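You operate a simulated robot arm through the tools that you are given. There is no shell and no other tool.

You run a simulated robot arm. Do the job below in one go: nothing can be reset, and whatever is moved stays where it is left.

Task
Clean both nozzles from the red tray and stand them on the pegs.
Fine: one at a time on the cleaner's brush, hands off till its lamp is out; the copper one on the yellow peg, the black one on the green peg.

Only the result counts: the job must be done as asked and must still hold three seconds after the hand-in. Knocking over, shifting, dropping, spilling or breaking anything else fails it.

Robot
A 6-joint arm with a two-finger gripper, fixed in place. Base frame: the origin is at the foot of the arm, x ahead of it, y to its left, z up. Lengths are in mm, angles in degrees, forces in N, time in s.
Its first joint turns from -166.0 to 166.0 degrees. Payload 1.71 kg.
The tool frame sits at the grasp point between the pads (the TCP): z along the fingers, y along the line on which they close. The tips reach 20 mm beyond it. The gripper opens to 96 mm. The gripper's body begins 113 mm behind the TCP.
Orientation is that of the tool frame in the base frame, as a unit quaternion [w, x, y, z]. With the fingers straight down and closing along the base's y, the tool's x points along the base's -x, its y along +y and its z along -z.

Tools
- The arm moves only by the tool step_arm. Its argument "rows" is a list of rows, each an object (a shift or turn left out is 0, a gripper value left out holds the last) with "offset": the shift along the base's x, y, z in units of 100 mm (1.0 is 100 mm), a list of three; "delta_rot": the turn, a rotation vector about the base's x, y, z in units of 120 degrees (1.0 is 120 degrees), a list of three; "grip": the gripper command, from -1 (shut) to 1 (fully open), values between in proportion. In form: [{"offset": [dx, dy, dz], "delta_rot": [wx, wy, wz], "grip": grip}, ...]. A call has 1 to 20 rows; each row is the pose to reach, as a shift and turn from the pose commanded when the call began. A call with a number of a shift or a turn outside -1 to 1 is refused whole. Rows are played at 5 a second. More than 50 mm and 8.6 degrees between two rows, or a gripper value outside its range, and nothing of the call is played. A pose out of reach is approached as far as the arm can. The call stops where the force on the tool passes 90 N (or 10 N more than at its start, if that is more) or the arm is blocked; 0.2 s more then pass. The fingers move at their own pace (about 45 mm/s each) and stop on an object; they squeeze with about 33 N. The grip force told is the motor's: it shows also when the fingers shut on nothing. Time passes only in rows, and 0.2 s behind the last, so rows that repeat a pose let the fingers close. The reply holds the time, the measured pose of the TCP, the force on the tool along the base axes, the opening and the grip force, in the units named above and with some noise, with the torque about the TCP (base axes, N m) and any sound that the robot's microphone picked up.
- Cameras (640 x 400 px; columns grow to the right, rows downward): "scene" is fixed at [59.4, -497.5, 1661.2]; the picture's right is [0.97, -0.25, 0.00], its down [-0.08, -0.32, -0.94] and it looks along [0.24, 0.91, -0.33] (base axes); focal length 335 px, centre (320, 200). "wrist" rides on the gripper at [66, 14, -145] in the tool frame; the picture's right is [-0.21, 0.98, 0.00], its down [-0.88, -0.18, -0.45] and it looks along [-0.44, -0.09, 0.90] (tool axes); focal length 275 px, centre (320, 200). There is no depth. A picture from a camera that has moved, and an enlarged one, comes with that camera's place and axes in the base frame and with its lens. The place of the scene camera against the robot may be out by one fixed shift of up to 12 mm in any direction.
- grab_frame(camera): a new picture of that camera. No time passes.
- slide_trunk(by): slides the trunk up (or, below 0, down) by that many mm; the arm rides with it, the base frame stays. It gives what a move gives, with no picture.
- zoom(camera, box): a new picture of the part [left, top, right, bottom] of that camera's present view, enlarged. No time passes.
- finish_job(): hands the job in; it is judged then, once.

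Nothing tells you positions but the pictures and the camera data. Unless the task says otherwise, let go and move clear before handing in.

The tools are called after "Emit:" as a command line: name --argument value ..., lists and objects as JSON in quotes. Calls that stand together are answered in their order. step_arm: Moves the arm, as the interface text tells. Its arguments: {"type":"object","properties":{"rows":{"type":"array","items":{"type":"object","properties":{"offset":{"type":"array","items":{"type":"number"}},"delta_rot":{"type":"array","items":{"type":"number"}},"grip":{"type":"number"}}}}},"required":["rows"]} The other tools are called the same way: slide_trunk (by) slides the trunk up or down; grab_frame (camera) takes a picture; zoom (camera, box) takes an enlarged picture of a part of a camera's view; finish_job () hands the job in.

At the start:

```text
time_s: 0.0
tcp_pos: [234.8, 474.9, 1337.3]
orientation: [-0.001, 0.0, 1.0, 0.0]
force: [-0.7, 0.3, 0.0]
moment: [0.0, -0.02, 0.02]
width: 96.1
finger_force: 0.0
trunk travel left (down, up): [-275.0, 115.0]
```

scene: 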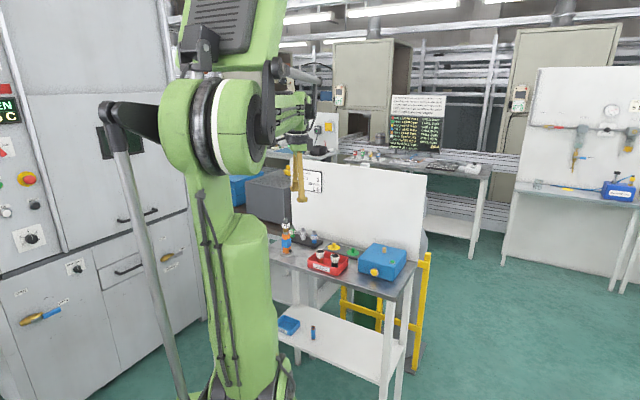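
wrist: 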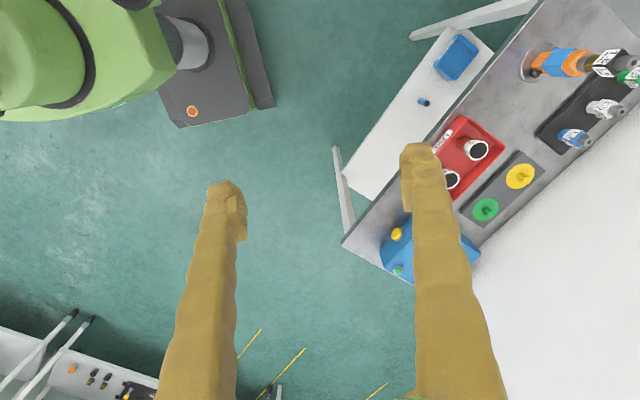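

I see a small bench with a red tray holding two nozzles, a board with a yellow and a green peg, and a blue box that is probably the cleaner. I'll zoom in on them before moving.

Emit:
zoom --camera "scene" --box '[260, 210, 420, 310]'

Emit:
zoom --camera "wrist" --box '[340, 20, 640, 290]'

Emit:
zoom --camera "scene" --box '[380, 85, 460, 155]'

```text
4.00 times, centred on (340, 260) of scene
camera zoom: at [59.4, -497.5, 1661.2], right [0.97, -0.25, 0.0], down [-0.08, -0.32, -0.94], along [0.24, 0.91, -0.33], focal length 1338 px, centre (240, -40)
```

zoom: 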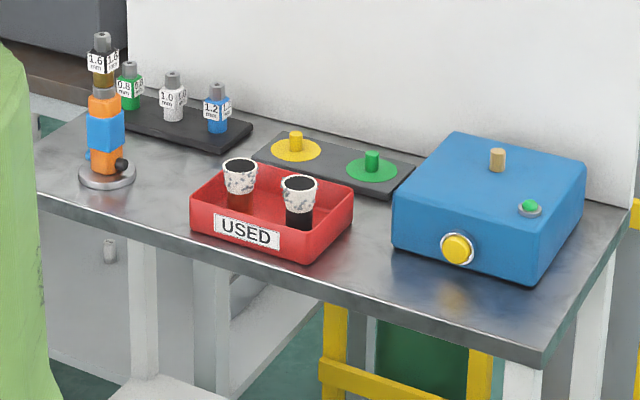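

```text
1.48 times, centred on (490, 155) of wrist
camera zoom: at [171.1, 488.9, 1481.1], right [0.21, 0.98, 0.0], down [0.88, -0.18, 0.44], along [0.43, -0.09, -0.9], focal length 408 px, centre (68, 267)
```

zoom: 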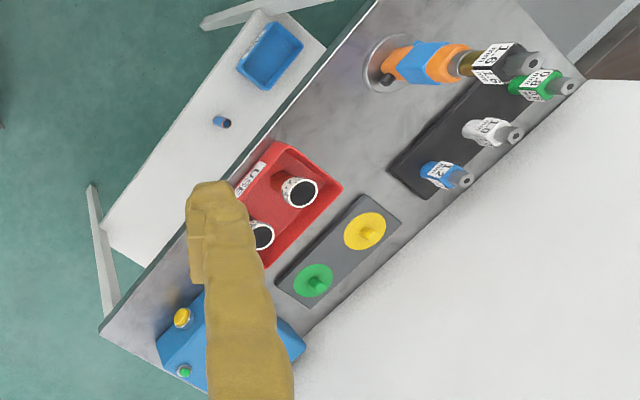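

```text
5.71 times, centred on (420, 120) of scene
camera zoom: at [59.4, -497.5, 1661.2], right [0.97, -0.25, 0.0], down [-0.08, -0.32, -0.94], along [0.24, 0.91, -0.33], focal length 1912 px, centre (-251, 657)
```

zoom: 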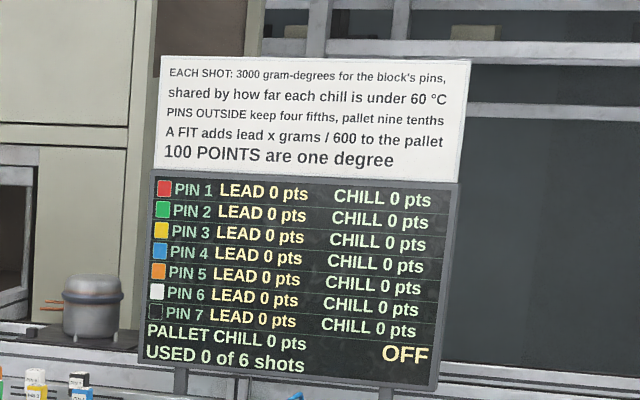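

I need a closer look at the nozzles, the cleaner, and the notice on the panel.

Emit:
zoom --camera "scene" --box '[305, 240, 353, 280]'

Emit:
zoom --camera "scene" --box '[355, 238, 411, 283]'

Emit:
zoom --camera "scene" --box '[285, 160, 335, 200]'

Emit:
zoom --camera "wrist" --box '[420, 100, 560, 230]'

Emit:
zoom --camera "wrist" --box '[360, 200, 500, 300]'

```text
10.00 times, centred on (329, 260) of scene
camera zoom: at [59.4, -497.5, 1661.2], right [0.97, -0.25, 0.0], down [-0.08, -0.32, -0.94], along [0.24, 0.91, -0.33], focal length 3346 px, centre (230, -400)
```

zoom: 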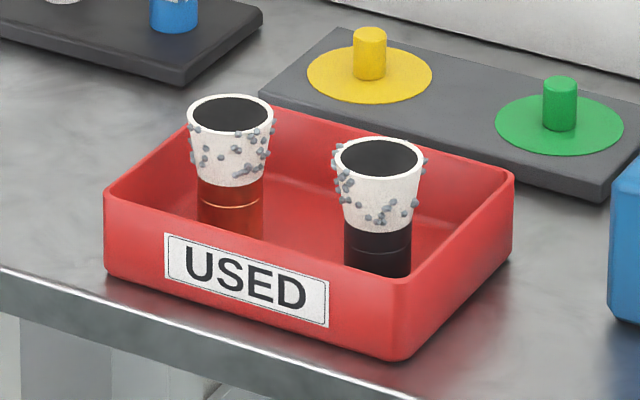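

```text
8.89 times, centred on (383, 260) of scene
camera zoom: at [59.4, -497.5, 1661.2], right [0.97, -0.25, 0.0], down [-0.08, -0.32, -0.94], along [0.24, 0.91, -0.33], focal length 2974 px, centre (-240, -338)
```

zoom: 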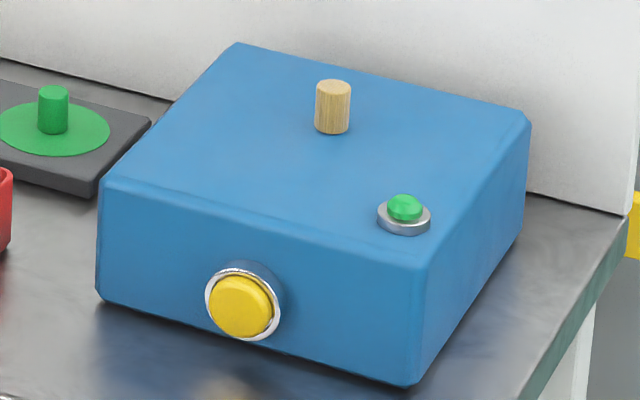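

```text
10.00 times, centred on (310, 180) of scene
camera zoom: at [59.4, -497.5, 1661.2], right [0.97, -0.25, 0.0], down [-0.08, -0.32, -0.94], along [0.24, 0.91, -0.33], focal length 3346 px, centre (420, 400)
```

zoom: 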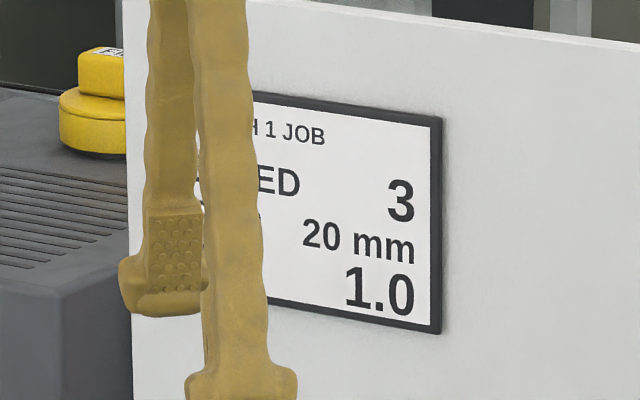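

```text
3.08 times, centred on (490, 165) of wrist
camera zoom: at [171.1, 488.9, 1481.1], right [0.21, 0.98, 0.0], down [0.88, -0.18, 0.44], along [0.43, -0.09, -0.9], focal length 847 px, centre (-203, 308)
```

zoom: 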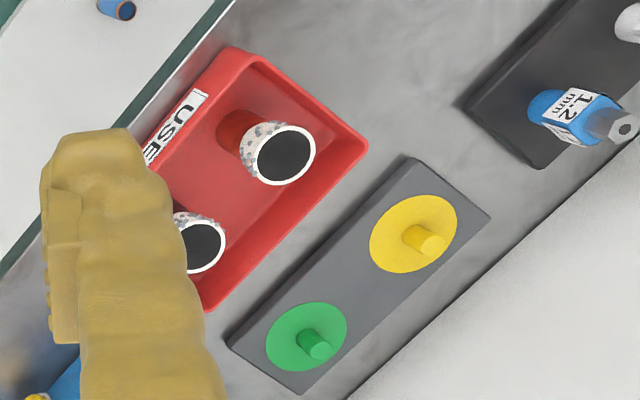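

```text
4.00 times, centred on (430, 250) of wrist
camera zoom: at [171.1, 488.9, 1481.1], right [0.21, 0.98, 0.0], down [0.88, -0.18, 0.44], along [0.43, -0.09, -0.9], focal length 1101 px, centre (-120, 0)
```

zoom: 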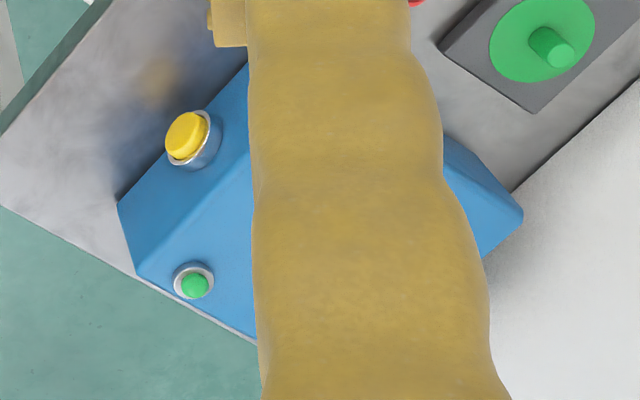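

The nozzles stand flared mouth up in the tray, at about (387, 766) for copper and (436, 708) for black. I put the pegs near (486, 884) and (556, 810). Next I'll check the gripper's shape and move the wrist camera over the tray, to see whether the bores go right through.

Emit:
zoom --camera "scene" --box '[250, 60, 350, 210]'

Emit:
step_arm --rows '[{"offset": [0.2, 0.35, -0.1]}, {"offset": [0.4, 0.7, -0.3]}, {"offset": [0.5, 1.0, -0.5]}]'

```text
2.67 times, centred on (300, 135) of scene
camera zoom: at [59.4, -497.5, 1661.2], right [0.97, -0.25, 0.0], down [-0.08, -0.32, -0.94], along [0.24, 0.91, -0.33], focal length 892 px, centre (373, 373)
```

zoom: 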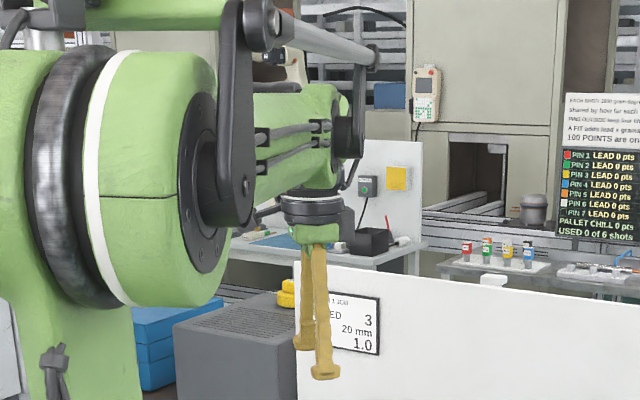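

```text
time_s: 0.8
tcp_pos: [269.3, 572.5, 1290.3]
orientation: [0.006, -0.001, 1.0, 0.001]
force: [0.8, -0.9, 0.6]
moment: [0.0, 0.01, 0.03]
width: 95.9
finger_force: 0.1
trunk travel left (down, up): [-275.0, 115.0]
```

The arm follows with a small lag and the path is clear. I'll keep going toward a viewing pose over the tray.

Emit:
step_arm --rows '[{"offset": [0.1, 0.35, -0.2]}, {"offset": [0.15, 0.7, -0.4]}, {"offset": [0.2, 1.0, -0.6]}, {"offset": [0.2, 1.0, -0.6]}]'

Emit:
grab_frame --camera "wrist"

Emit:
grab_frame --camera "scene"

```text
time_s: 1.8
tcp_pos: [286.3, 675.8, 1227.1]
orientation: [0.006, 0.0, 1.0, 0.0]
force: [0.3, 1.7, -0.1]
moment: [-0.07, 0.06, -0.02]
width: 95.9
finger_force: 0.1
trunk travel left (down, up): [-275.0, 115.0]
```

```text
taken
camera wrist: at [219.6, 689.6, 1370.5], right [0.21, 0.98, 0.0], down [0.87, -0.18, 0.46], along [0.45, -0.09, -0.89], focal length 275 px, centre (320, 200)
```

wrist: 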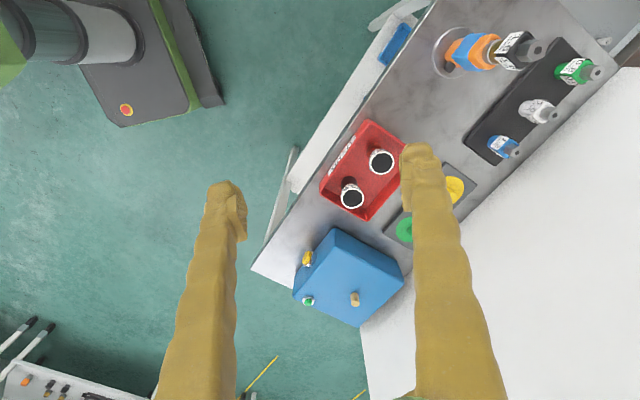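

```text
taken
```

scene: 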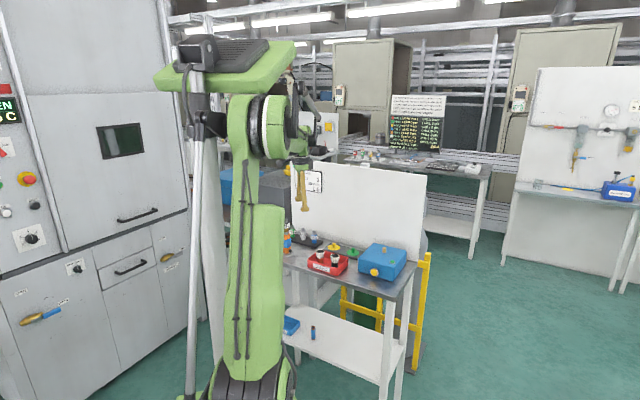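

The measured x is about 18 mm short of the commanded value. I'll hold still and check whether that's just lag.

Emit:
step_arm --rows '[{"offset": [0, 0, 0]}, {"offset": [0, 0, 0]}, {"offset": [0, 0, 0]}]'

```text
time_s: 2.6
tcp_pos: [286.6, 674.6, 1228.0]
orientation: [0.007, 0.0, 1.0, 0.001]
force: [0.2, -0.4, -1.0]
moment: [0.0, 0.04, 0.01]
width: 96.2
finger_force: 0.0
trunk travel left (down, up): [-275.0, 115.0]
```

The x shortfall is steady, not lag. I'll try a small x move to see whether it's an offset or a scale error.

Emit:
step_arm --rows '[{"offset": [0.25, 0, 0]}, {"offset": [0.5, 0, 0]}, {"offset": [0.5, 0, 0]}, {"offset": [0.5, 0, 0]}]'

```text
time_s: 3.6
tcp_pos: [336.3, 676.5, 1229.7]
orientation: [0.007, 0.0, 1.0, 0.001]
force: [-0.4, -0.8, 0.1]
moment: [0.03, 0.0, 0.03]
width: 96.2
finger_force: 0.0
trunk travel left (down, up): [-275.0, 115.0]
```

It moved the full 50 mm, so this is a fixed offset and I'll go by the measured pose. Next I'll tilt the tool so the camera looks straight down between the fingers onto the nozzles.

Emit:
step_arm --rows '[{"offset": [0.15, 0.1, -0.1], "delta_rot": [0.01, 0.05, 0]}, {"offset": [0.3, 0.2, -0.2], "delta_rot": [0.02, 0.1, 0]}, {"offset": [0.45, 0.35, -0.3], "delta_rot": [0.03, 0.16, 0]}, {"offset": [0.69, 0.49, -0.4], "delta_rot": [0.044, 0.217, 0]}, {"offset": [0.69, 0.49, -0.4], "delta_rot": [0.044, 0.217, 0]}]'

Emit:
grab_frame --camera "wrist"

Emit:
grab_frame --camera "scene"

```text
time_s: 4.8
tcp_pos: [406.5, 723.8, 1189.1]
orientation: [-0.219, 0.0, 0.975, 0.046]
force: [0.7, 0.2, -0.9]
moment: [-0.03, 0.06, 0.0]
width: 96.1
finger_force: 0.1
trunk travel left (down, up): [-275.0, 115.0]
```

```text
taken
camera wrist: at [409.6, 722.7, 1348.4], right [0.21, 0.98, 0.0], down [0.98, -0.21, 0.01], along [0.01, 0.0, -1.0], focal length 275 px, centre (320, 200)
```

wrist: 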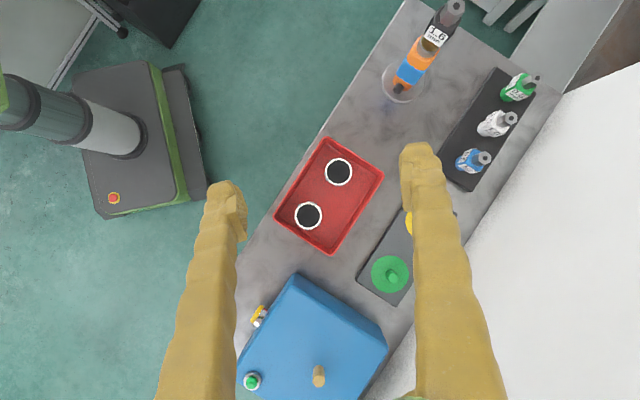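

```text
taken
```

scene: 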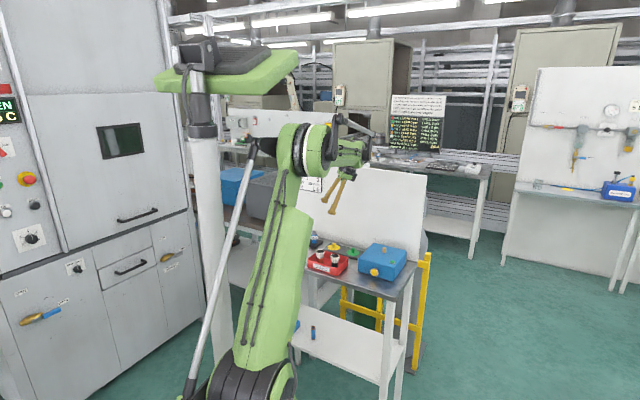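

The camera now looks straight down on the nozzles. I'll zoom into the bores and the cleaner.

Emit:
zoom --camera "wrist" --box '[270, 130, 390, 260]'

Emit:
zoom --camera "wrist" --box '[230, 265, 400, 400]'

Emit:
zoom --camera "wrist" --box '[360, 0, 560, 130]'

Emit:
zoom --camera "scene" --box '[295, 160, 345, 200]'

```text
3.08 times, centred on (330, 195) of wrist
camera zoom: at [409.6, 722.7, 1348.4], right [0.21, 0.98, 0.0], down [0.98, -0.21, 0.01], along [0.01, 0.0, -1.0], focal length 847 px, centre (289, 215)
```

zoom: 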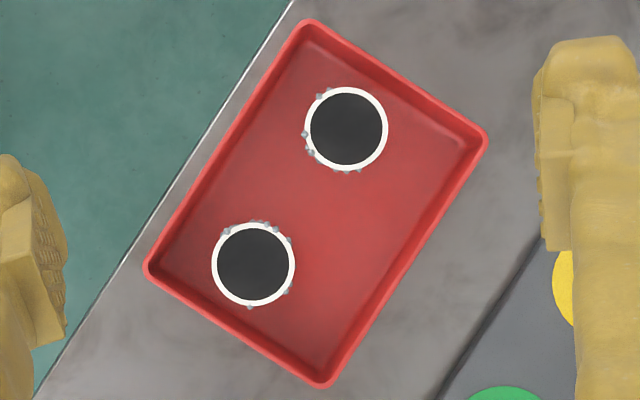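

```text
2.96 times, centred on (315, 332) of wrist
camera zoom: at [409.6, 722.7, 1348.4], right [0.21, 0.98, 0.0], down [0.98, -0.21, 0.01], along [0.01, 0.0, -1.0], focal length 816 px, centre (335, -193)
```

zoom: 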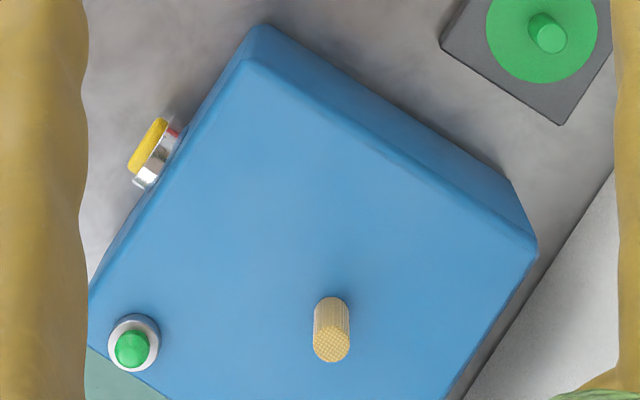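

```text
3.08 times, centred on (460, 65) of wrist
camera zoom: at [409.6, 722.7, 1348.4], right [0.21, 0.98, 0.0], down [0.98, -0.21, 0.01], along [0.01, 0.0, -1.0], focal length 847 px, centre (-111, 615)
```

zoom: 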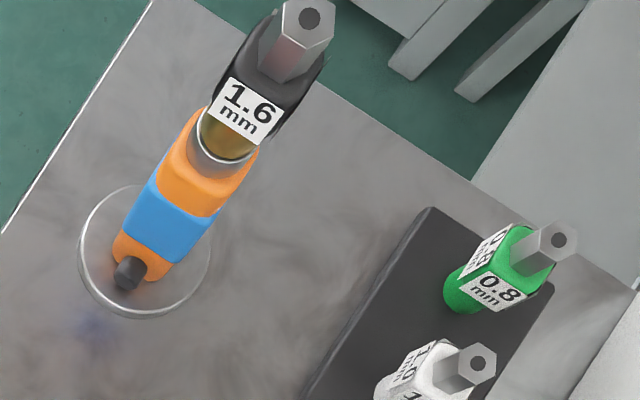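

```text
10.00 times, centred on (320, 180) of scene
camera zoom: at [59.4, -497.5, 1661.2], right [0.97, -0.25, 0.0], down [-0.08, -0.32, -0.94], along [0.24, 0.91, -0.33], focal length 3346 px, centre (320, 400)
```

zoom: 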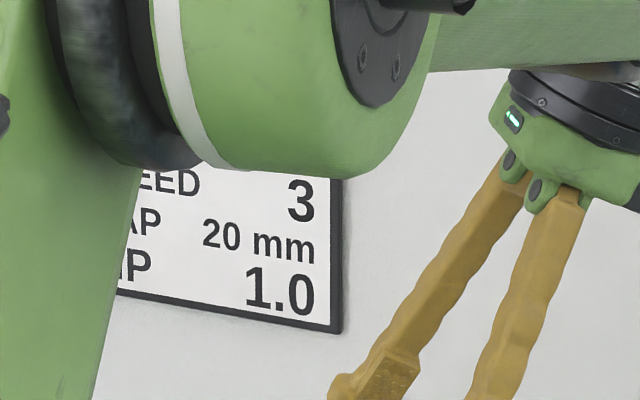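

The bores look blind from above, with dark floors and mouths about 38 mm across. So each nozzle must be turned mouth-down to fit over the brush or a peg. My plan is to grip it with the tool horizontal, roll 180° and set it mouth-down on the brush, then regrip from above for the peg. First I'll back off, untilt, and bring the tool horizontal with the camera up.

Emit:
step_arm --rows '[{"offset": [-0.2, -0.25, 0], "delta_rot": [-0.011, -0.054, 0]}, {"offset": [-0.4, -0.5, 0], "delta_rot": [-0.022, -0.108, 0]}, {"offset": [-0.6, -0.8, 0], "delta_rot": [-0.033, -0.163, 0]}, {"offset": [-0.8, -1.0, 0], "delta_rot": [-0.044, -0.217, 0]}, {"offset": [-0.86, -1.0, 0], "delta_rot": [-0.044, -0.217, 0]}, {"offset": [-0.86, -1.0, 0], "delta_rot": [-0.044, -0.217, 0]}]'

Emit:
step_arm --rows '[{"delta_rot": [0, 0, -0.07]}, {"delta_rot": [0, 0, -0.14]}, {"delta_rot": [0, 0, -0.21]}, {"delta_rot": [0, 0, -0.28]}, {"delta_rot": [0, 0, -0.35]}, {"delta_rot": [0, 0, -0.42]}, {"delta_rot": [0, 0, -0.49]}, {"delta_rot": [0, 0, -0.56]}, {"delta_rot": [0, 0, -0.63]}, {"delta_rot": [0, 0, -0.7]}, {"delta_rot": [0, 0, -0.77]}, {"delta_rot": [0, 0, -0.84]}, {"delta_rot": [0, 0, -0.91]}, {"delta_rot": [0, 0, -0.98]}, {"delta_rot": [0, 0, -1.0]}, {"delta_rot": [0, 0, -1.0]}]'

```text
time_s: 6.2
tcp_pos: [317.6, 625.4, 1189.5]
orientation: [0.007, -0.001, 1.0, 0.0]
force: [-0.9, -0.7, 0.3]
moment: [-0.01, 0.0, 0.02]
width: 96.0
finger_force: 0.1
trunk travel left (down, up): [-275.0, 115.0]
```

```text
time_s: 9.6
tcp_pos: [332.5, 622.1, 1189.1]
orientation: [0.002, 0.811, 0.585, -0.008]
force: [0.1, -0.5, -0.4]
moment: [-0.01, 0.01, -0.01]
width: 96.1
finger_force: 0.0
out of reach, approached as far as the arm can: row 13, 14, 15, 16
trunk travel left (down, up): [-275.0, 115.0]
```

The roll limit stopped the yaw at about -108°. I'll yaw back a little to come off the limit, then check the pose.

Emit:
step_arm --rows '[{"delta_rot": [0, 0, 0.07]}, {"delta_rot": [0, 0, 0.14]}, {"delta_rot": [0, 0, 0.2]}, {"delta_rot": [0, 0, 0.2]}]'

```text
time_s: 10.6
tcp_pos: [330.8, 619.9, 1189.9]
orientation: [0.004, 0.671, 0.741, -0.007]
force: [0.7, -0.4, -0.8]
moment: [0.02, -0.06, -0.03]
width: 96.0
finger_force: 0.1
trunk travel left (down, up): [-275.0, 115.0]
```

That freed the roll. Next I'll pitch the tool up to horizontal in the arm's own plane.

Emit:
step_arm --rows '[{"delta_rot": [0.0551, -0.0294, 0]}, {"delta_rot": [0.1103, -0.0588, 0]}, {"delta_rot": [0.1654, -0.0883, 0]}, {"delta_rot": [0.2205, -0.1177, 0]}, {"delta_rot": [0.2756, -0.1471, 0]}, {"delta_rot": [0.3308, -0.1765, 0]}, {"delta_rot": [0.3859, -0.2059, 0]}, {"delta_rot": [0.441, -0.2353, 0]}, {"delta_rot": [0.4961, -0.2648, 0]}, {"delta_rot": [0.5513, -0.2942, 0]}, {"delta_rot": [0.6064, -0.3236, 0]}, {"delta_rot": [0.6615, -0.353, 0]}, {"delta_rot": [0.6615, -0.353, 0]}]'

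Emit:
grab_frame --camera "scene"

Emit:
grab_frame --camera "wrist"

```text
time_s: 13.4
tcp_pos: [354.8, 605.4, 1190.8]
orientation: [-0.178, 0.475, 0.533, 0.677]
force: [-0.2, -1.2, 0.5]
moment: [0.01, -0.02, 0.04]
width: 95.6
finger_force: 0.1
out of reach, approached as far as the arm can: row 12, 13
trunk travel left (down, up): [-275.0, 115.0]
```

```text
taken
```

scene: 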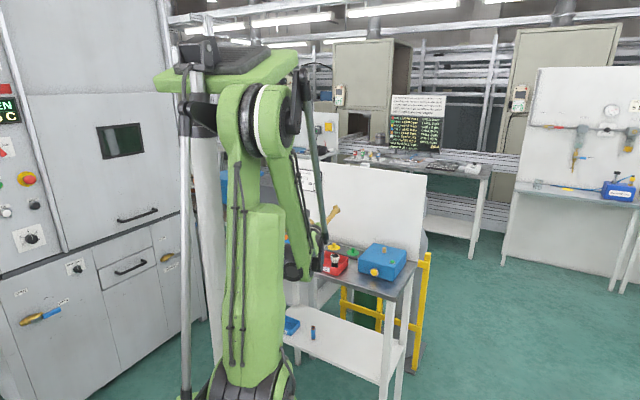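

```text
taken
camera wrist: at [267.6, 489.5, 1255.6], right [0.83, -0.42, 0.37], down [0.08, -0.56, -0.82], along [0.55, 0.72, -0.43], focal length 275 px, centre (320, 200)
```

wrist: 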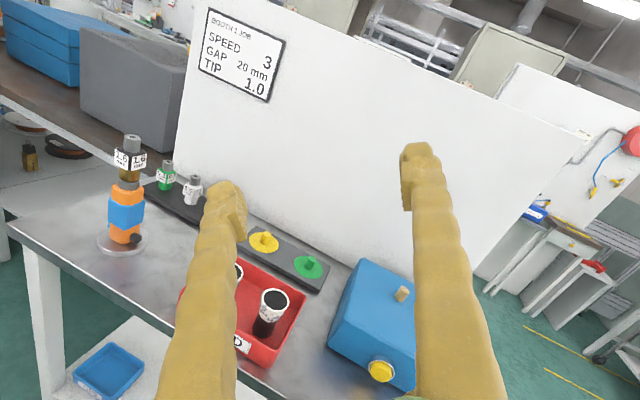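

The forearm is folded steeply and near its limit. Lowering the trunk will flatten it and help the horizontal pose. The fingers are in front of the bench and well above it, so there's room for this.

Emit:
slide_trunk --by -200

Emit:
grab_frame --camera "wrist"

Emit:
grab_frame --camera "scene"

```text
time_s: 15.6
tcp_pos: [352.0, 607.3, 991.4]
orientation: [-0.177, 0.475, 0.534, 0.677]
force: [-0.4, 0.0, 0.7]
moment: [0.03, 0.02, -0.01]
width: 96.1
finger_force: 0.1
trunk travel left (down, up): [-75.0, 315.0]
```

```text
taken
camera wrist: at [264.7, 490.5, 1055.9], right [0.83, -0.42, 0.37], down [0.09, -0.56, -0.82], along [0.55, 0.71, -0.43], focal length 275 px, centre (320, 200)
```

wrist: 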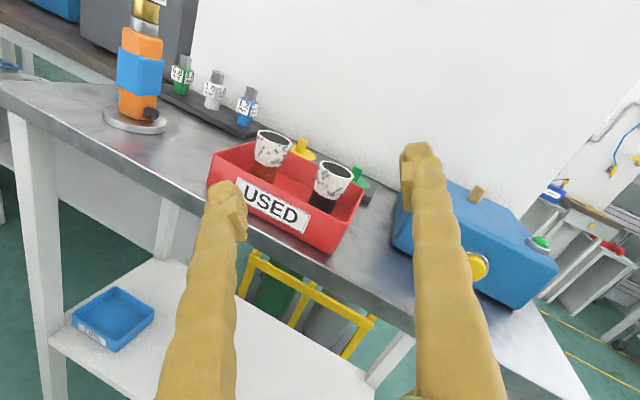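

```text
taken
```

scene: 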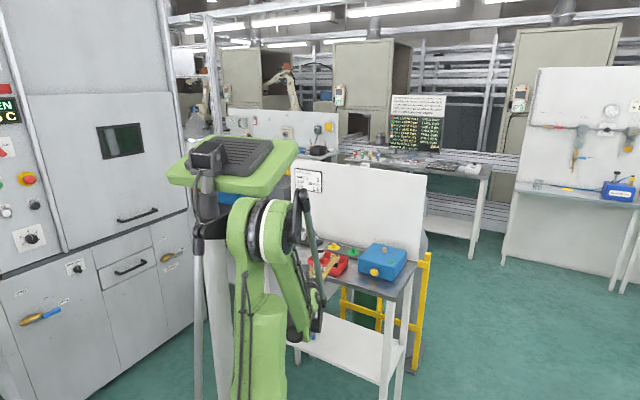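

This gives a good side view. Next I'll turn the tool to point along the bench normal (azimuth about 43.5°) with the camera straight up, and move to a pre-grasp point in front of the copper nozzle.

Emit:
step_arm --rows '[{"offset": [-0.05, 0.08, 0.03], "delta_rot": [0.0221, 0.0275, -0.0201]}, {"offset": [-0.12, 0.18, 0.06], "delta_rot": [0.0442, 0.055, -0.0402]}, {"offset": [-0.19, 0.27, 0.1], "delta_rot": [0.0663, 0.0826, -0.0602]}, {"offset": [-0.26, 0.36, 0.12], "delta_rot": [0.0884, 0.1101, -0.0803]}, {"offset": [-0.33, 0.45, 0.14], "delta_rot": [0.1104, 0.1376, -0.1004]}, {"offset": [-0.4, 0.54, 0.16], "delta_rot": [0.1325, 0.1651, -0.1204]}, {"offset": [-0.46, 0.63, 0.18], "delta_rot": [0.1546, 0.1927, -0.1405]}, {"offset": [-0.51, 0.73, 0.2], "delta_rot": [0.1767, 0.2202, -0.1606]}, {"offset": [-0.51, 0.73, 0.2], "delta_rot": [0.1767, 0.2202, -0.1606]}]'

Emit:
grab_frame --camera "wrist"

Emit:
grab_frame --camera "scene"

```text
time_s: 17.6
tcp_pos: [292.7, 683.9, 1011.0]
orientation: [-0.259, 0.659, 0.259, 0.657]
force: [0.1, 1.1, -0.8]
moment: [-0.02, -0.01, 0.02]
width: 96.1
finger_force: 0.0
out of reach, approached as far as the arm can: row 1, 2, 3, 4
trunk travel left (down, up): [-75.0, 315.0]
```

```text
taken
camera wrist: at [196.7, 575.2, 1076.3], right [0.67, -0.71, -0.21], down [-0.45, -0.17, -0.87], along [0.59, 0.68, -0.44], focal length 275 px, centre (320, 200)
```

wrist: 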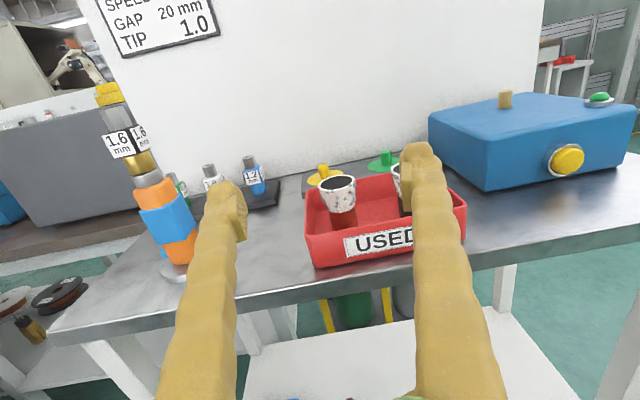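

```text
taken
```

scene: 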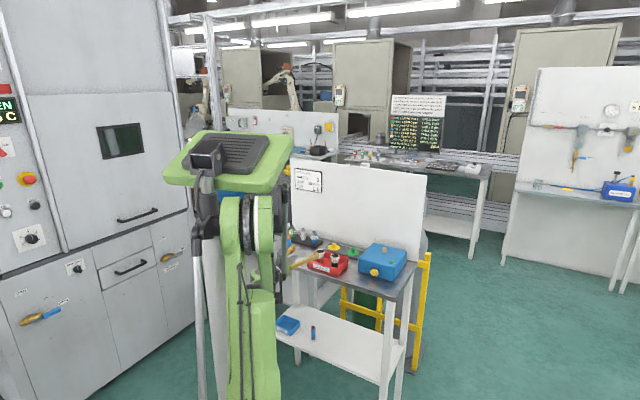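

The tool is now horizontal with the camera exactly up. I'll zoom in to measure the nozzles, tray rim, cleaner and pegs from this view.

Emit:
zoom --camera "wrist" --box '[290, 145, 410, 275]'

Emit:
zoom --camera "wrist" --box '[420, 70, 640, 210]'

Emit:
zoom --camera "scene" --box '[275, 225, 355, 285]'

```text
3.08 times, centred on (350, 210) of wrist
camera zoom: at [196.7, 575.2, 1076.3], right [0.67, -0.71, -0.21], down [-0.45, -0.17, -0.87], along [0.59, 0.68, -0.44], focal length 847 px, centre (228, 169)
```

zoom: 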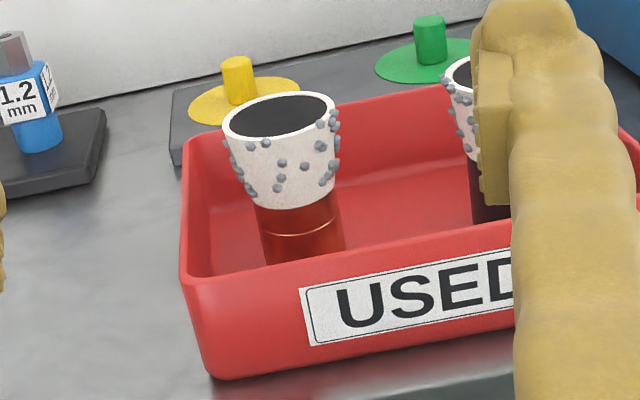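

```text
2.86 times, centred on (530, 140) of wrist
camera zoom: at [196.7, 575.2, 1076.3], right [0.67, -0.71, -0.21], down [-0.45, -0.17, -0.87], along [0.59, 0.68, -0.44], focal length 786 px, centre (-280, 371)
```

zoom: 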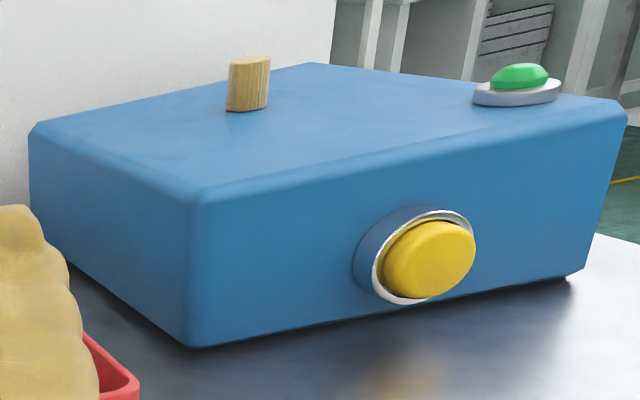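

```text
6.67 times, centred on (315, 255) of scene
camera zoom: at [59.4, -497.5, 1661.2], right [0.97, -0.25, 0.0], down [-0.08, -0.32, -0.94], along [0.24, 0.91, -0.33], focal length 2231 px, centre (353, -167)
```

zoom: 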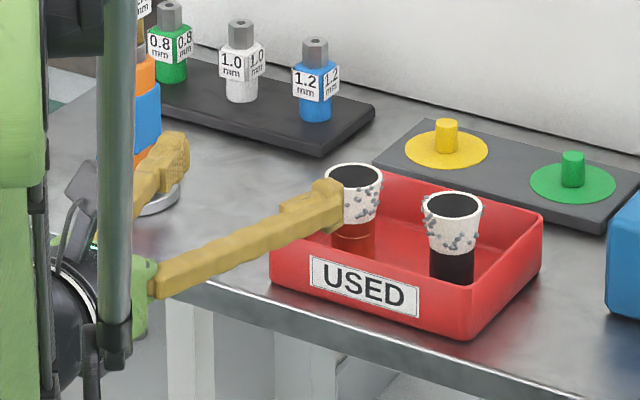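

Copper's top comes out near (381, 755, 965), the tray rim near z 936, and the brush top near (648, 672, 989). Only the flared cone stands above the rim, so I'll zoom further to settle the heights.

Emit:
zoom --camera "wrist" --box '[300, 140, 410, 205]'

Emit:
zoom --camera "wrist" --box '[300, 165, 372, 275]'

Emit:
zoom --camera "scene" --box '[316, 238, 360, 268]'

```text
5.82 times, centred on (355, 172) of wrist
camera zoom: at [196.7, 575.2, 1076.3], right [0.67, -0.71, -0.21], down [-0.45, -0.17, -0.87], along [0.59, 0.68, -0.44], focal length 1602 px, centre (116, 360)
```

zoom: 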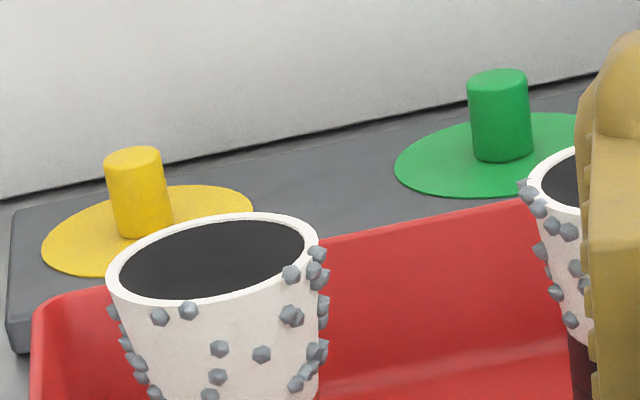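

```text
3.64 times, centred on (336, 220) of wrist
camera zoom: at [196.7, 575.2, 1076.3], right [0.67, -0.71, -0.21], down [-0.45, -0.17, -0.87], along [0.59, 0.68, -0.44], focal length 1001 px, centre (262, 127)
```

zoom: 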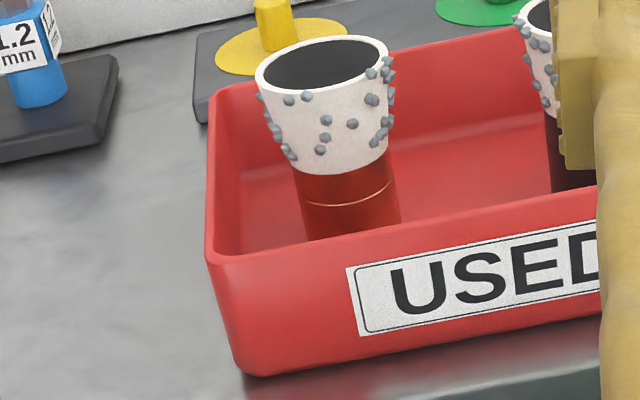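

```text
13.33 times, centred on (338, 253) of scene
camera zoom: at [59.4, -497.5, 1661.2], right [0.97, -0.25, 0.0], down [-0.08, -0.32, -0.94], along [0.24, 0.91, -0.33], focal length 4462 px, centre (80, -507)
```

zoom: 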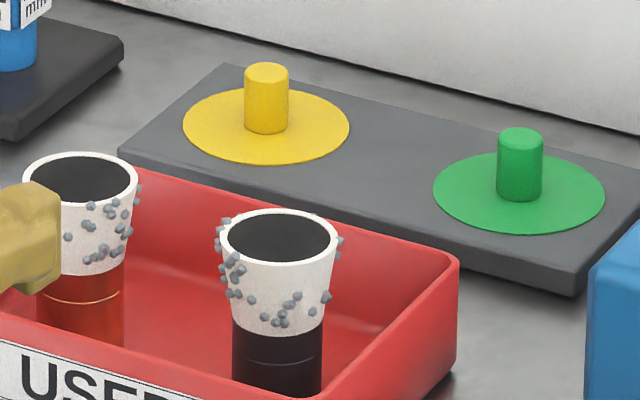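

The heights now agree: bench about 903, tray rim about 937, nozzle tops about 965, each nozzle being a 30 mm cone over a 30 mm cylinder. I'll lift each one horizontally by its cone, stand it on the bare bench left of the tray, and regrip it low on the cylinder before inverting it. Now I'll narrow the gripper, line up and drop to cone height in front of the tray.

Emit:
step_arm --rows '[{"offset": [0.02, -0.02, -0.2], "grip": 0.25}, {"offset": [0.054, -0.058, -0.4], "grip": 0.25}, {"offset": [0.054, -0.058, -0.595], "grip": 0.25}, {"offset": [0.054, -0.058, -0.595], "grip": 0.25}, {"offset": [0.054, -0.058, -0.595], "grip": 0.25}]'

Emit:
grab_frame --camera "wrist"

Emit:
zoom --camera "scene" --box '[275, 225, 355, 285]'

```text
time_s: 18.8
tcp_pos: [299.1, 678.9, 952.0]
orientation: [-0.259, 0.659, 0.259, 0.657]
force: [0.3, 0.3, 0.0]
moment: [-0.01, -0.02, 0.02]
width: 59.7
finger_force: 0.0
trunk travel left (down, up): [-75.0, 315.0]
```

```text
taken
camera wrist: at [203.2, 569.4, 1018.0], right [0.67, -0.71, -0.21], down [-0.45, -0.17, -0.88], along [0.59, 0.68, -0.44], focal length 275 px, centre (320, 200)
```

wrist: 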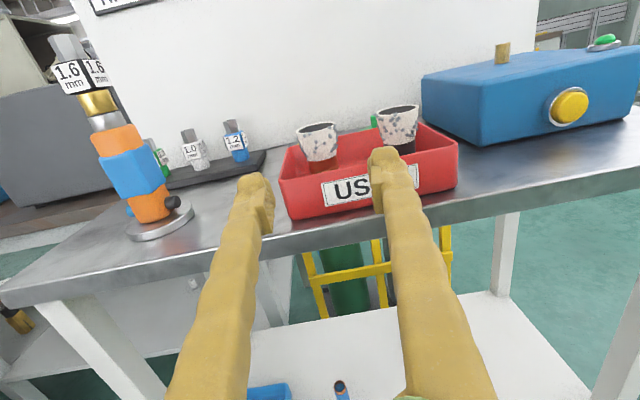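

```text
6.67 times, centred on (315, 255) of scene
camera zoom: at [59.4, -497.5, 1661.2], right [0.97, -0.25, 0.0], down [-0.08, -0.32, -0.94], along [0.24, 0.91, -0.33], focal length 2231 px, centre (353, -167)
```

zoom: 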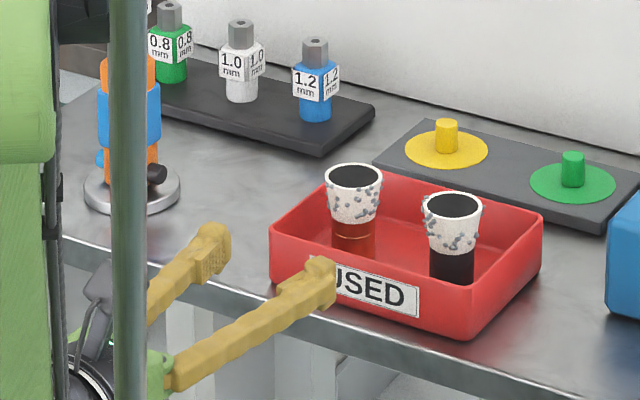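

The nozzle checks out at (381.5, 754.3) and the lateral alignment is good. I'll move partway in, slightly high over the front rim, and look again.

Emit:
step_arm --rows '[{"offset": [0.15, 0.14, 0.04], "grip": 0.25}, {"offset": [0.3, 0.28, 0.04], "grip": 0.25}, {"offset": [0.439, 0.409, 0.04], "grip": 0.25}, {"offset": [0.439, 0.409, 0.04], "grip": 0.25}]'

Emit:
grab_frame --camera "wrist"

Emit:
zoom --camera "scene" --box '[295, 235, 355, 280]'

```text
time_s: 19.8
tcp_pos: [341.0, 718.7, 956.8]
orientation: [-0.259, 0.658, 0.26, 0.657]
force: [1.0, 0.0, -0.5]
moment: [-0.03, 0.01, 0.0]
width: 59.9
finger_force: 0.1
trunk travel left (down, up): [-75.0, 315.0]
```

```text
taken
camera wrist: at [245.4, 609.2, 1022.8], right [0.67, -0.71, -0.21], down [-0.45, -0.17, -0.88], along [0.59, 0.68, -0.44], focal length 275 px, centre (320, 200)
```

wrist: 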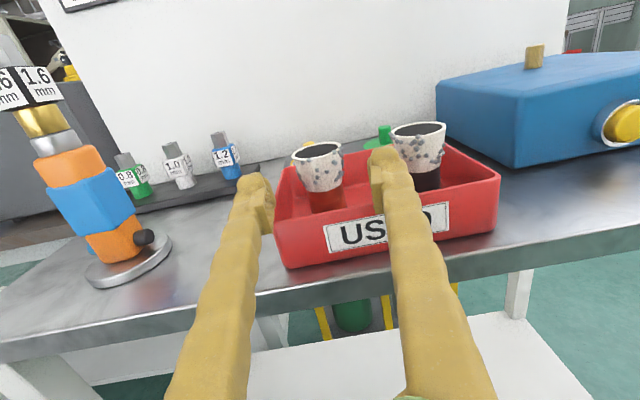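

```text
8.89 times, centred on (325, 258) of scene
camera zoom: at [59.4, -497.5, 1661.2], right [0.97, -0.25, 0.0], down [-0.08, -0.32, -0.94], along [0.24, 0.91, -0.33], focal length 2974 px, centre (276, -311)
```

zoom: 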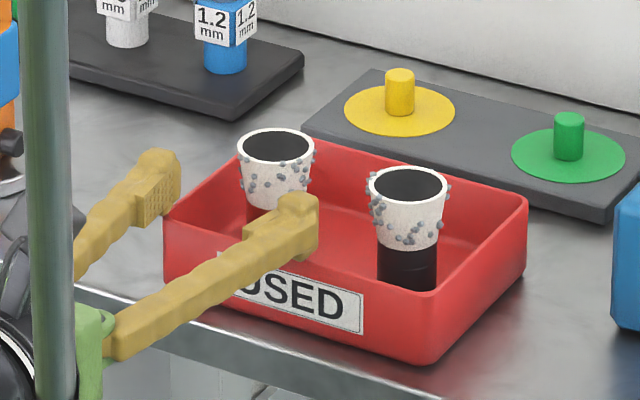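

The fingers clear the rim and straddle the copper nozzle evenly. Now I'll go the last 53 mm, drop to grip height and close on the cone.

Emit:
step_arm --rows '[{"offset": [0.14, 0.13, 0.0], "grip": 0.25}, {"offset": [0.28, 0.26, 0.0], "grip": 0.25}, {"offset": [0.39, 0.363, 0.0], "grip": 0.25}, {"offset": [0.39, 0.363, -0.045], "grip": 0.25}, {"offset": [0.39, 0.363, -0.045], "grip": 0.25}]'

Emit:
grab_frame --camera "wrist"

Emit:
zoom --camera "scene" --box '[295, 235, 355, 280]'

```text
time_s: 21.0
tcp_pos: [381.0, 755.1, 951.9]
orientation: [-0.26, 0.659, 0.26, 0.656]
force: [1.5, 1.0, 5.9]
moment: [0.23, 0.11, 0.0]
width: 59.7
finger_force: 0.0
trunk travel left (down, up): [-75.0, 315.0]
```

```text
taken
camera wrist: at [284.0, 646.9, 1017.6], right [0.67, -0.71, -0.21], down [-0.45, -0.17, -0.88], along [0.59, 0.68, -0.44], focal length 275 px, centre (320, 200)
```

wrist: 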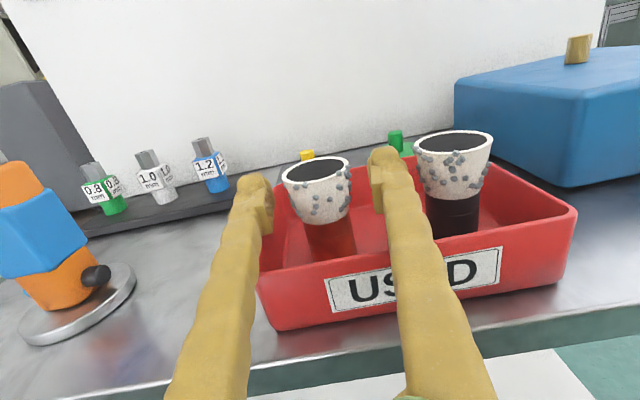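

```text
8.89 times, centred on (325, 258) of scene
camera zoom: at [59.4, -497.5, 1661.2], right [0.97, -0.25, 0.0], down [-0.08, -0.32, -0.94], along [0.24, 0.91, -0.33], focal length 2974 px, centre (276, -311)
```

zoom: 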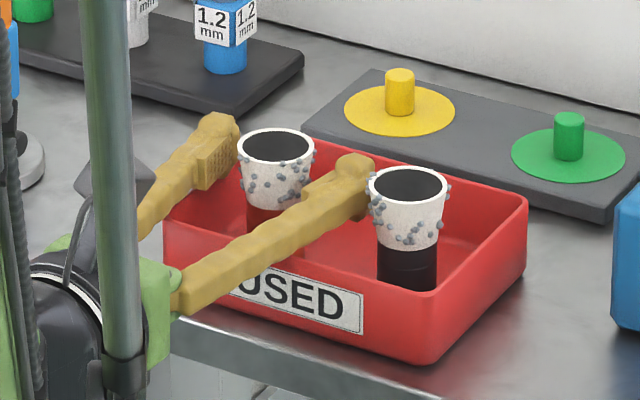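

There's a 6 N upward force, so the fingers are probably just resting on the front rim. I'll rise a few mm to clear it before closing.

Emit:
step_arm --rows '[{"offset": [0, 0, 0.02], "grip": 0.25}, {"offset": [0, 0, 0.035], "grip": 0.25}, {"offset": [0, 0, 0.035], "grip": 0.25}]'

```text
time_s: 21.8
tcp_pos: [381.0, 755.2, 954.9]
orientation: [-0.259, 0.659, 0.26, 0.656]
force: [-0.4, 0.5, -0.5]
moment: [-0.01, -0.01, 0.01]
width: 60.1
finger_force: 0.1
trunk travel left (down, up): [-75.0, 315.0]
```

It's clear at z 955, and the pads cover the upper cone. Closing on the nozzle now.

Emit:
step_arm --rows '[{"grip": -0.2}, {"grip": -0.5}, {"grip": -1}, {"grip": -1}, {"grip": -1}]'

Emit:
grab_frame --camera "wrist"

Emit:
zoom --camera "scene" --box '[295, 235, 355, 280]'

```text
time_s: 23.0
tcp_pos: [381.8, 755.7, 954.7]
orientation: [-0.26, 0.659, 0.261, 0.656]
force: [0.7, 0.1, 0.0]
moment: [-0.01, -0.02, 0.05]
width: 25.0
finger_force: 32.7
trunk travel left (down, up): [-75.0, 315.0]
```

```text
taken
camera wrist: at [285.0, 646.3, 1019.7], right [0.67, -0.71, -0.21], down [-0.45, -0.17, -0.88], along [0.59, 0.68, -0.44], focal length 275 px, centre (320, 200)
```

wrist: 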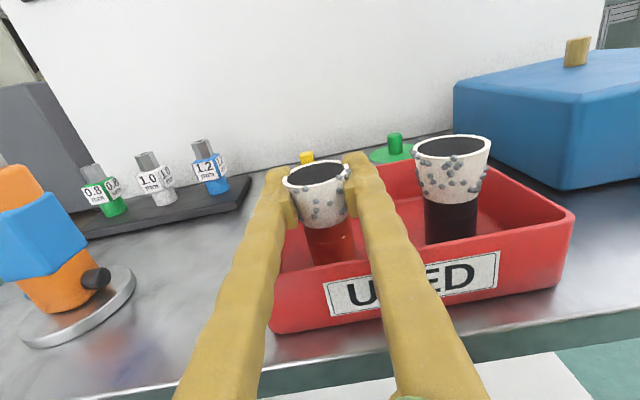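

```text
8.89 times, centred on (325, 258) of scene
camera zoom: at [59.4, -497.5, 1661.2], right [0.97, -0.25, 0.0], down [-0.08, -0.32, -0.94], along [0.24, 0.91, -0.33], focal length 2974 px, centre (276, -311)
```

zoom: 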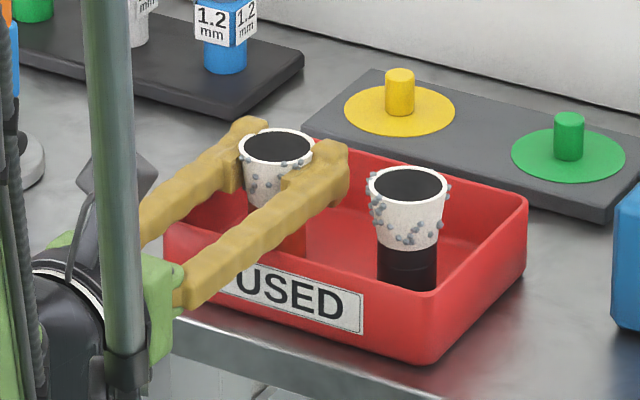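

The grip stopped at 25 mm, narrower than the visible cone. I'll zoom in on the contact before lifting.

Emit:
zoom --camera "wrist" --box '[250, 140, 390, 270]'

Emit:
zoom --camera "scene" --box '[310, 243, 340, 265]'

```text
3.08 times, centred on (320, 205) of wrist
camera zoom: at [285.0, 646.3, 1019.7], right [0.67, -0.71, -0.21], down [-0.45, -0.17, -0.88], along [0.59, 0.68, -0.44], focal length 847 px, centre (320, 185)
```

zoom: 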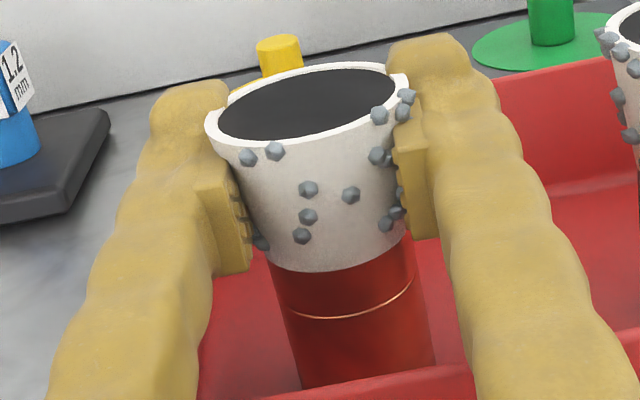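

```text
16.00 times, centred on (325, 254) of scene
camera zoom: at [59.4, -497.5, 1661.2], right [0.97, -0.25, 0.0], down [-0.08, -0.32, -0.94], along [0.24, 0.91, -0.33], focal length 5354 px, centre (240, -664)
```

zoom: 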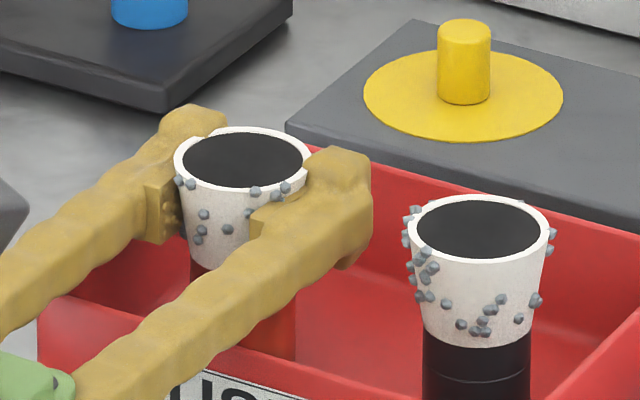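

The pads look seated on both sides of the cone. I'll lift straight up about 60 mm and see how it hangs.

Emit:
step_arm --rows '[{"offset": [0, 0, 0.05], "grip": -1}, {"offset": [0, 0, 0.1], "grip": -1}, {"offset": [0, 0, 0.2], "grip": -1}, {"offset": [0, 0, 0.35], "grip": -1}, {"offset": [0, 0, 0.5], "grip": -1}, {"offset": [0, 0, 0.6], "grip": -1}, {"offset": [0, 0, 0.6], "grip": -1}]'

Emit:
grab_frame --camera "wrist"

Emit:
zoom --camera "scene" --box '[295, 225, 355, 270]'

```text
time_s: 24.6
tcp_pos: [383.0, 756.0, 1015.0]
orientation: [-0.26, 0.659, 0.26, 0.656]
force: [-0.2, -0.6, 0.0]
moment: [0.04, 0.02, -0.01]
width: 24.9
finger_force: 32.3
trunk travel left (down, up): [-75.0, 315.0]
```

```text
taken
camera wrist: at [286.7, 645.8, 1080.4], right [0.67, -0.71, -0.21], down [-0.45, -0.17, -0.88], along [0.59, 0.68, -0.44], focal length 275 px, centre (320, 200)
```

wrist: 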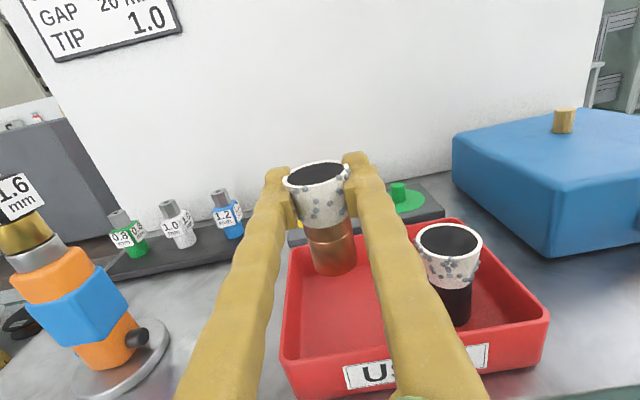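

```text
8.89 times, centred on (325, 248) of scene
camera zoom: at [59.4, -497.5, 1661.2], right [0.97, -0.25, 0.0], down [-0.08, -0.32, -0.94], along [0.24, 0.91, -0.33], focal length 2974 px, centre (276, -222)
```

zoom: 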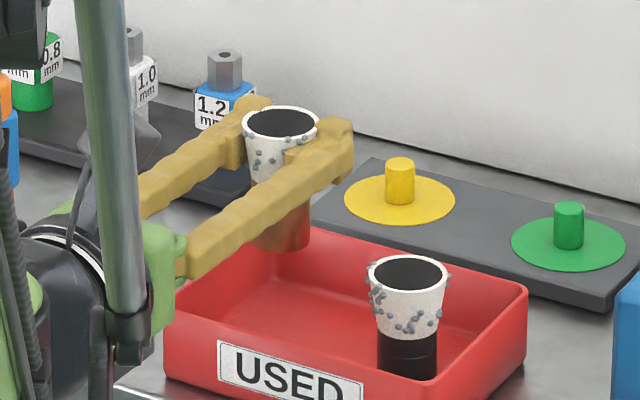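

The nozzle is up and upright, with black undisturbed. To see whether the grip is rigid or lets the nozzle swing, I'll rise a bit and pitch the tool 16°, then look.

Emit:
step_arm --rows '[{"offset": [0, 0, 0.2], "delta_rot": [-0.03, 0.032, 0], "grip": -1}, {"offset": [0, 0, 0.4], "delta_rot": [-0.06, 0.065, 0], "grip": -1}, {"offset": [0, 0, 0.4], "delta_rot": [-0.0909, 0.0976, 0], "grip": -1}, {"offset": [0, 0, 0.4], "delta_rot": [-0.0909, 0.0976, 0], "grip": -1}, {"offset": [0, 0, 0.4], "delta_rot": [-0.0909, 0.0976, 0], "grip": -1}]'

Emit:
grab_frame --camera "wrist"

Emit:
zoom --camera "scene" --box '[295, 205, 355, 250]'

```text
time_s: 25.8
tcp_pos: [384.0, 756.8, 1055.5]
orientation: [-0.22, 0.744, 0.293, 0.558]
force: [0.1, -0.6, -1.3]
moment: [0.01, 0.03, 0.04]
width: 25.1
finger_force: 33.3
trunk travel left (down, up): [-75.0, 315.0]
```

```text
taken
camera wrist: at [304.8, 663.5, 1157.4], right [0.63, -0.75, -0.2], down [-0.62, -0.32, -0.72], along [0.48, 0.57, -0.67], focal length 275 px, centre (320, 200)
```

wrist: 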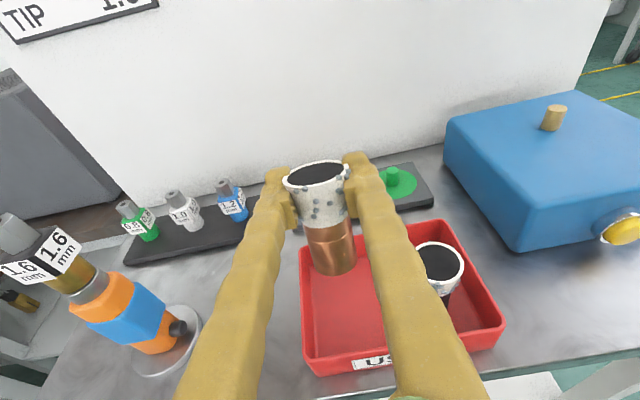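

```text
8.89 times, centred on (325, 228) of scene
camera zoom: at [59.4, -497.5, 1661.2], right [0.97, -0.25, 0.0], down [-0.08, -0.32, -0.94], along [0.24, 0.91, -0.33], focal length 2974 px, centre (276, -44)
```

zoom: 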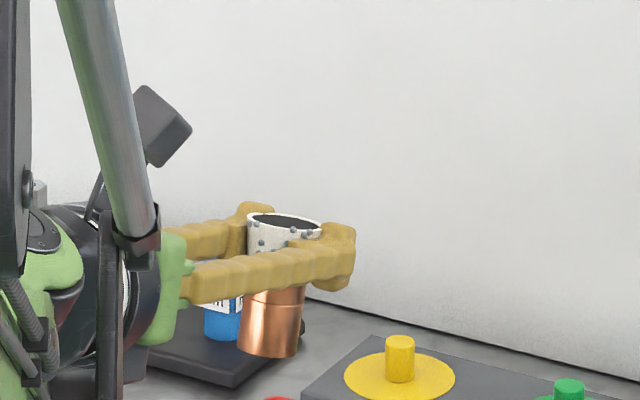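

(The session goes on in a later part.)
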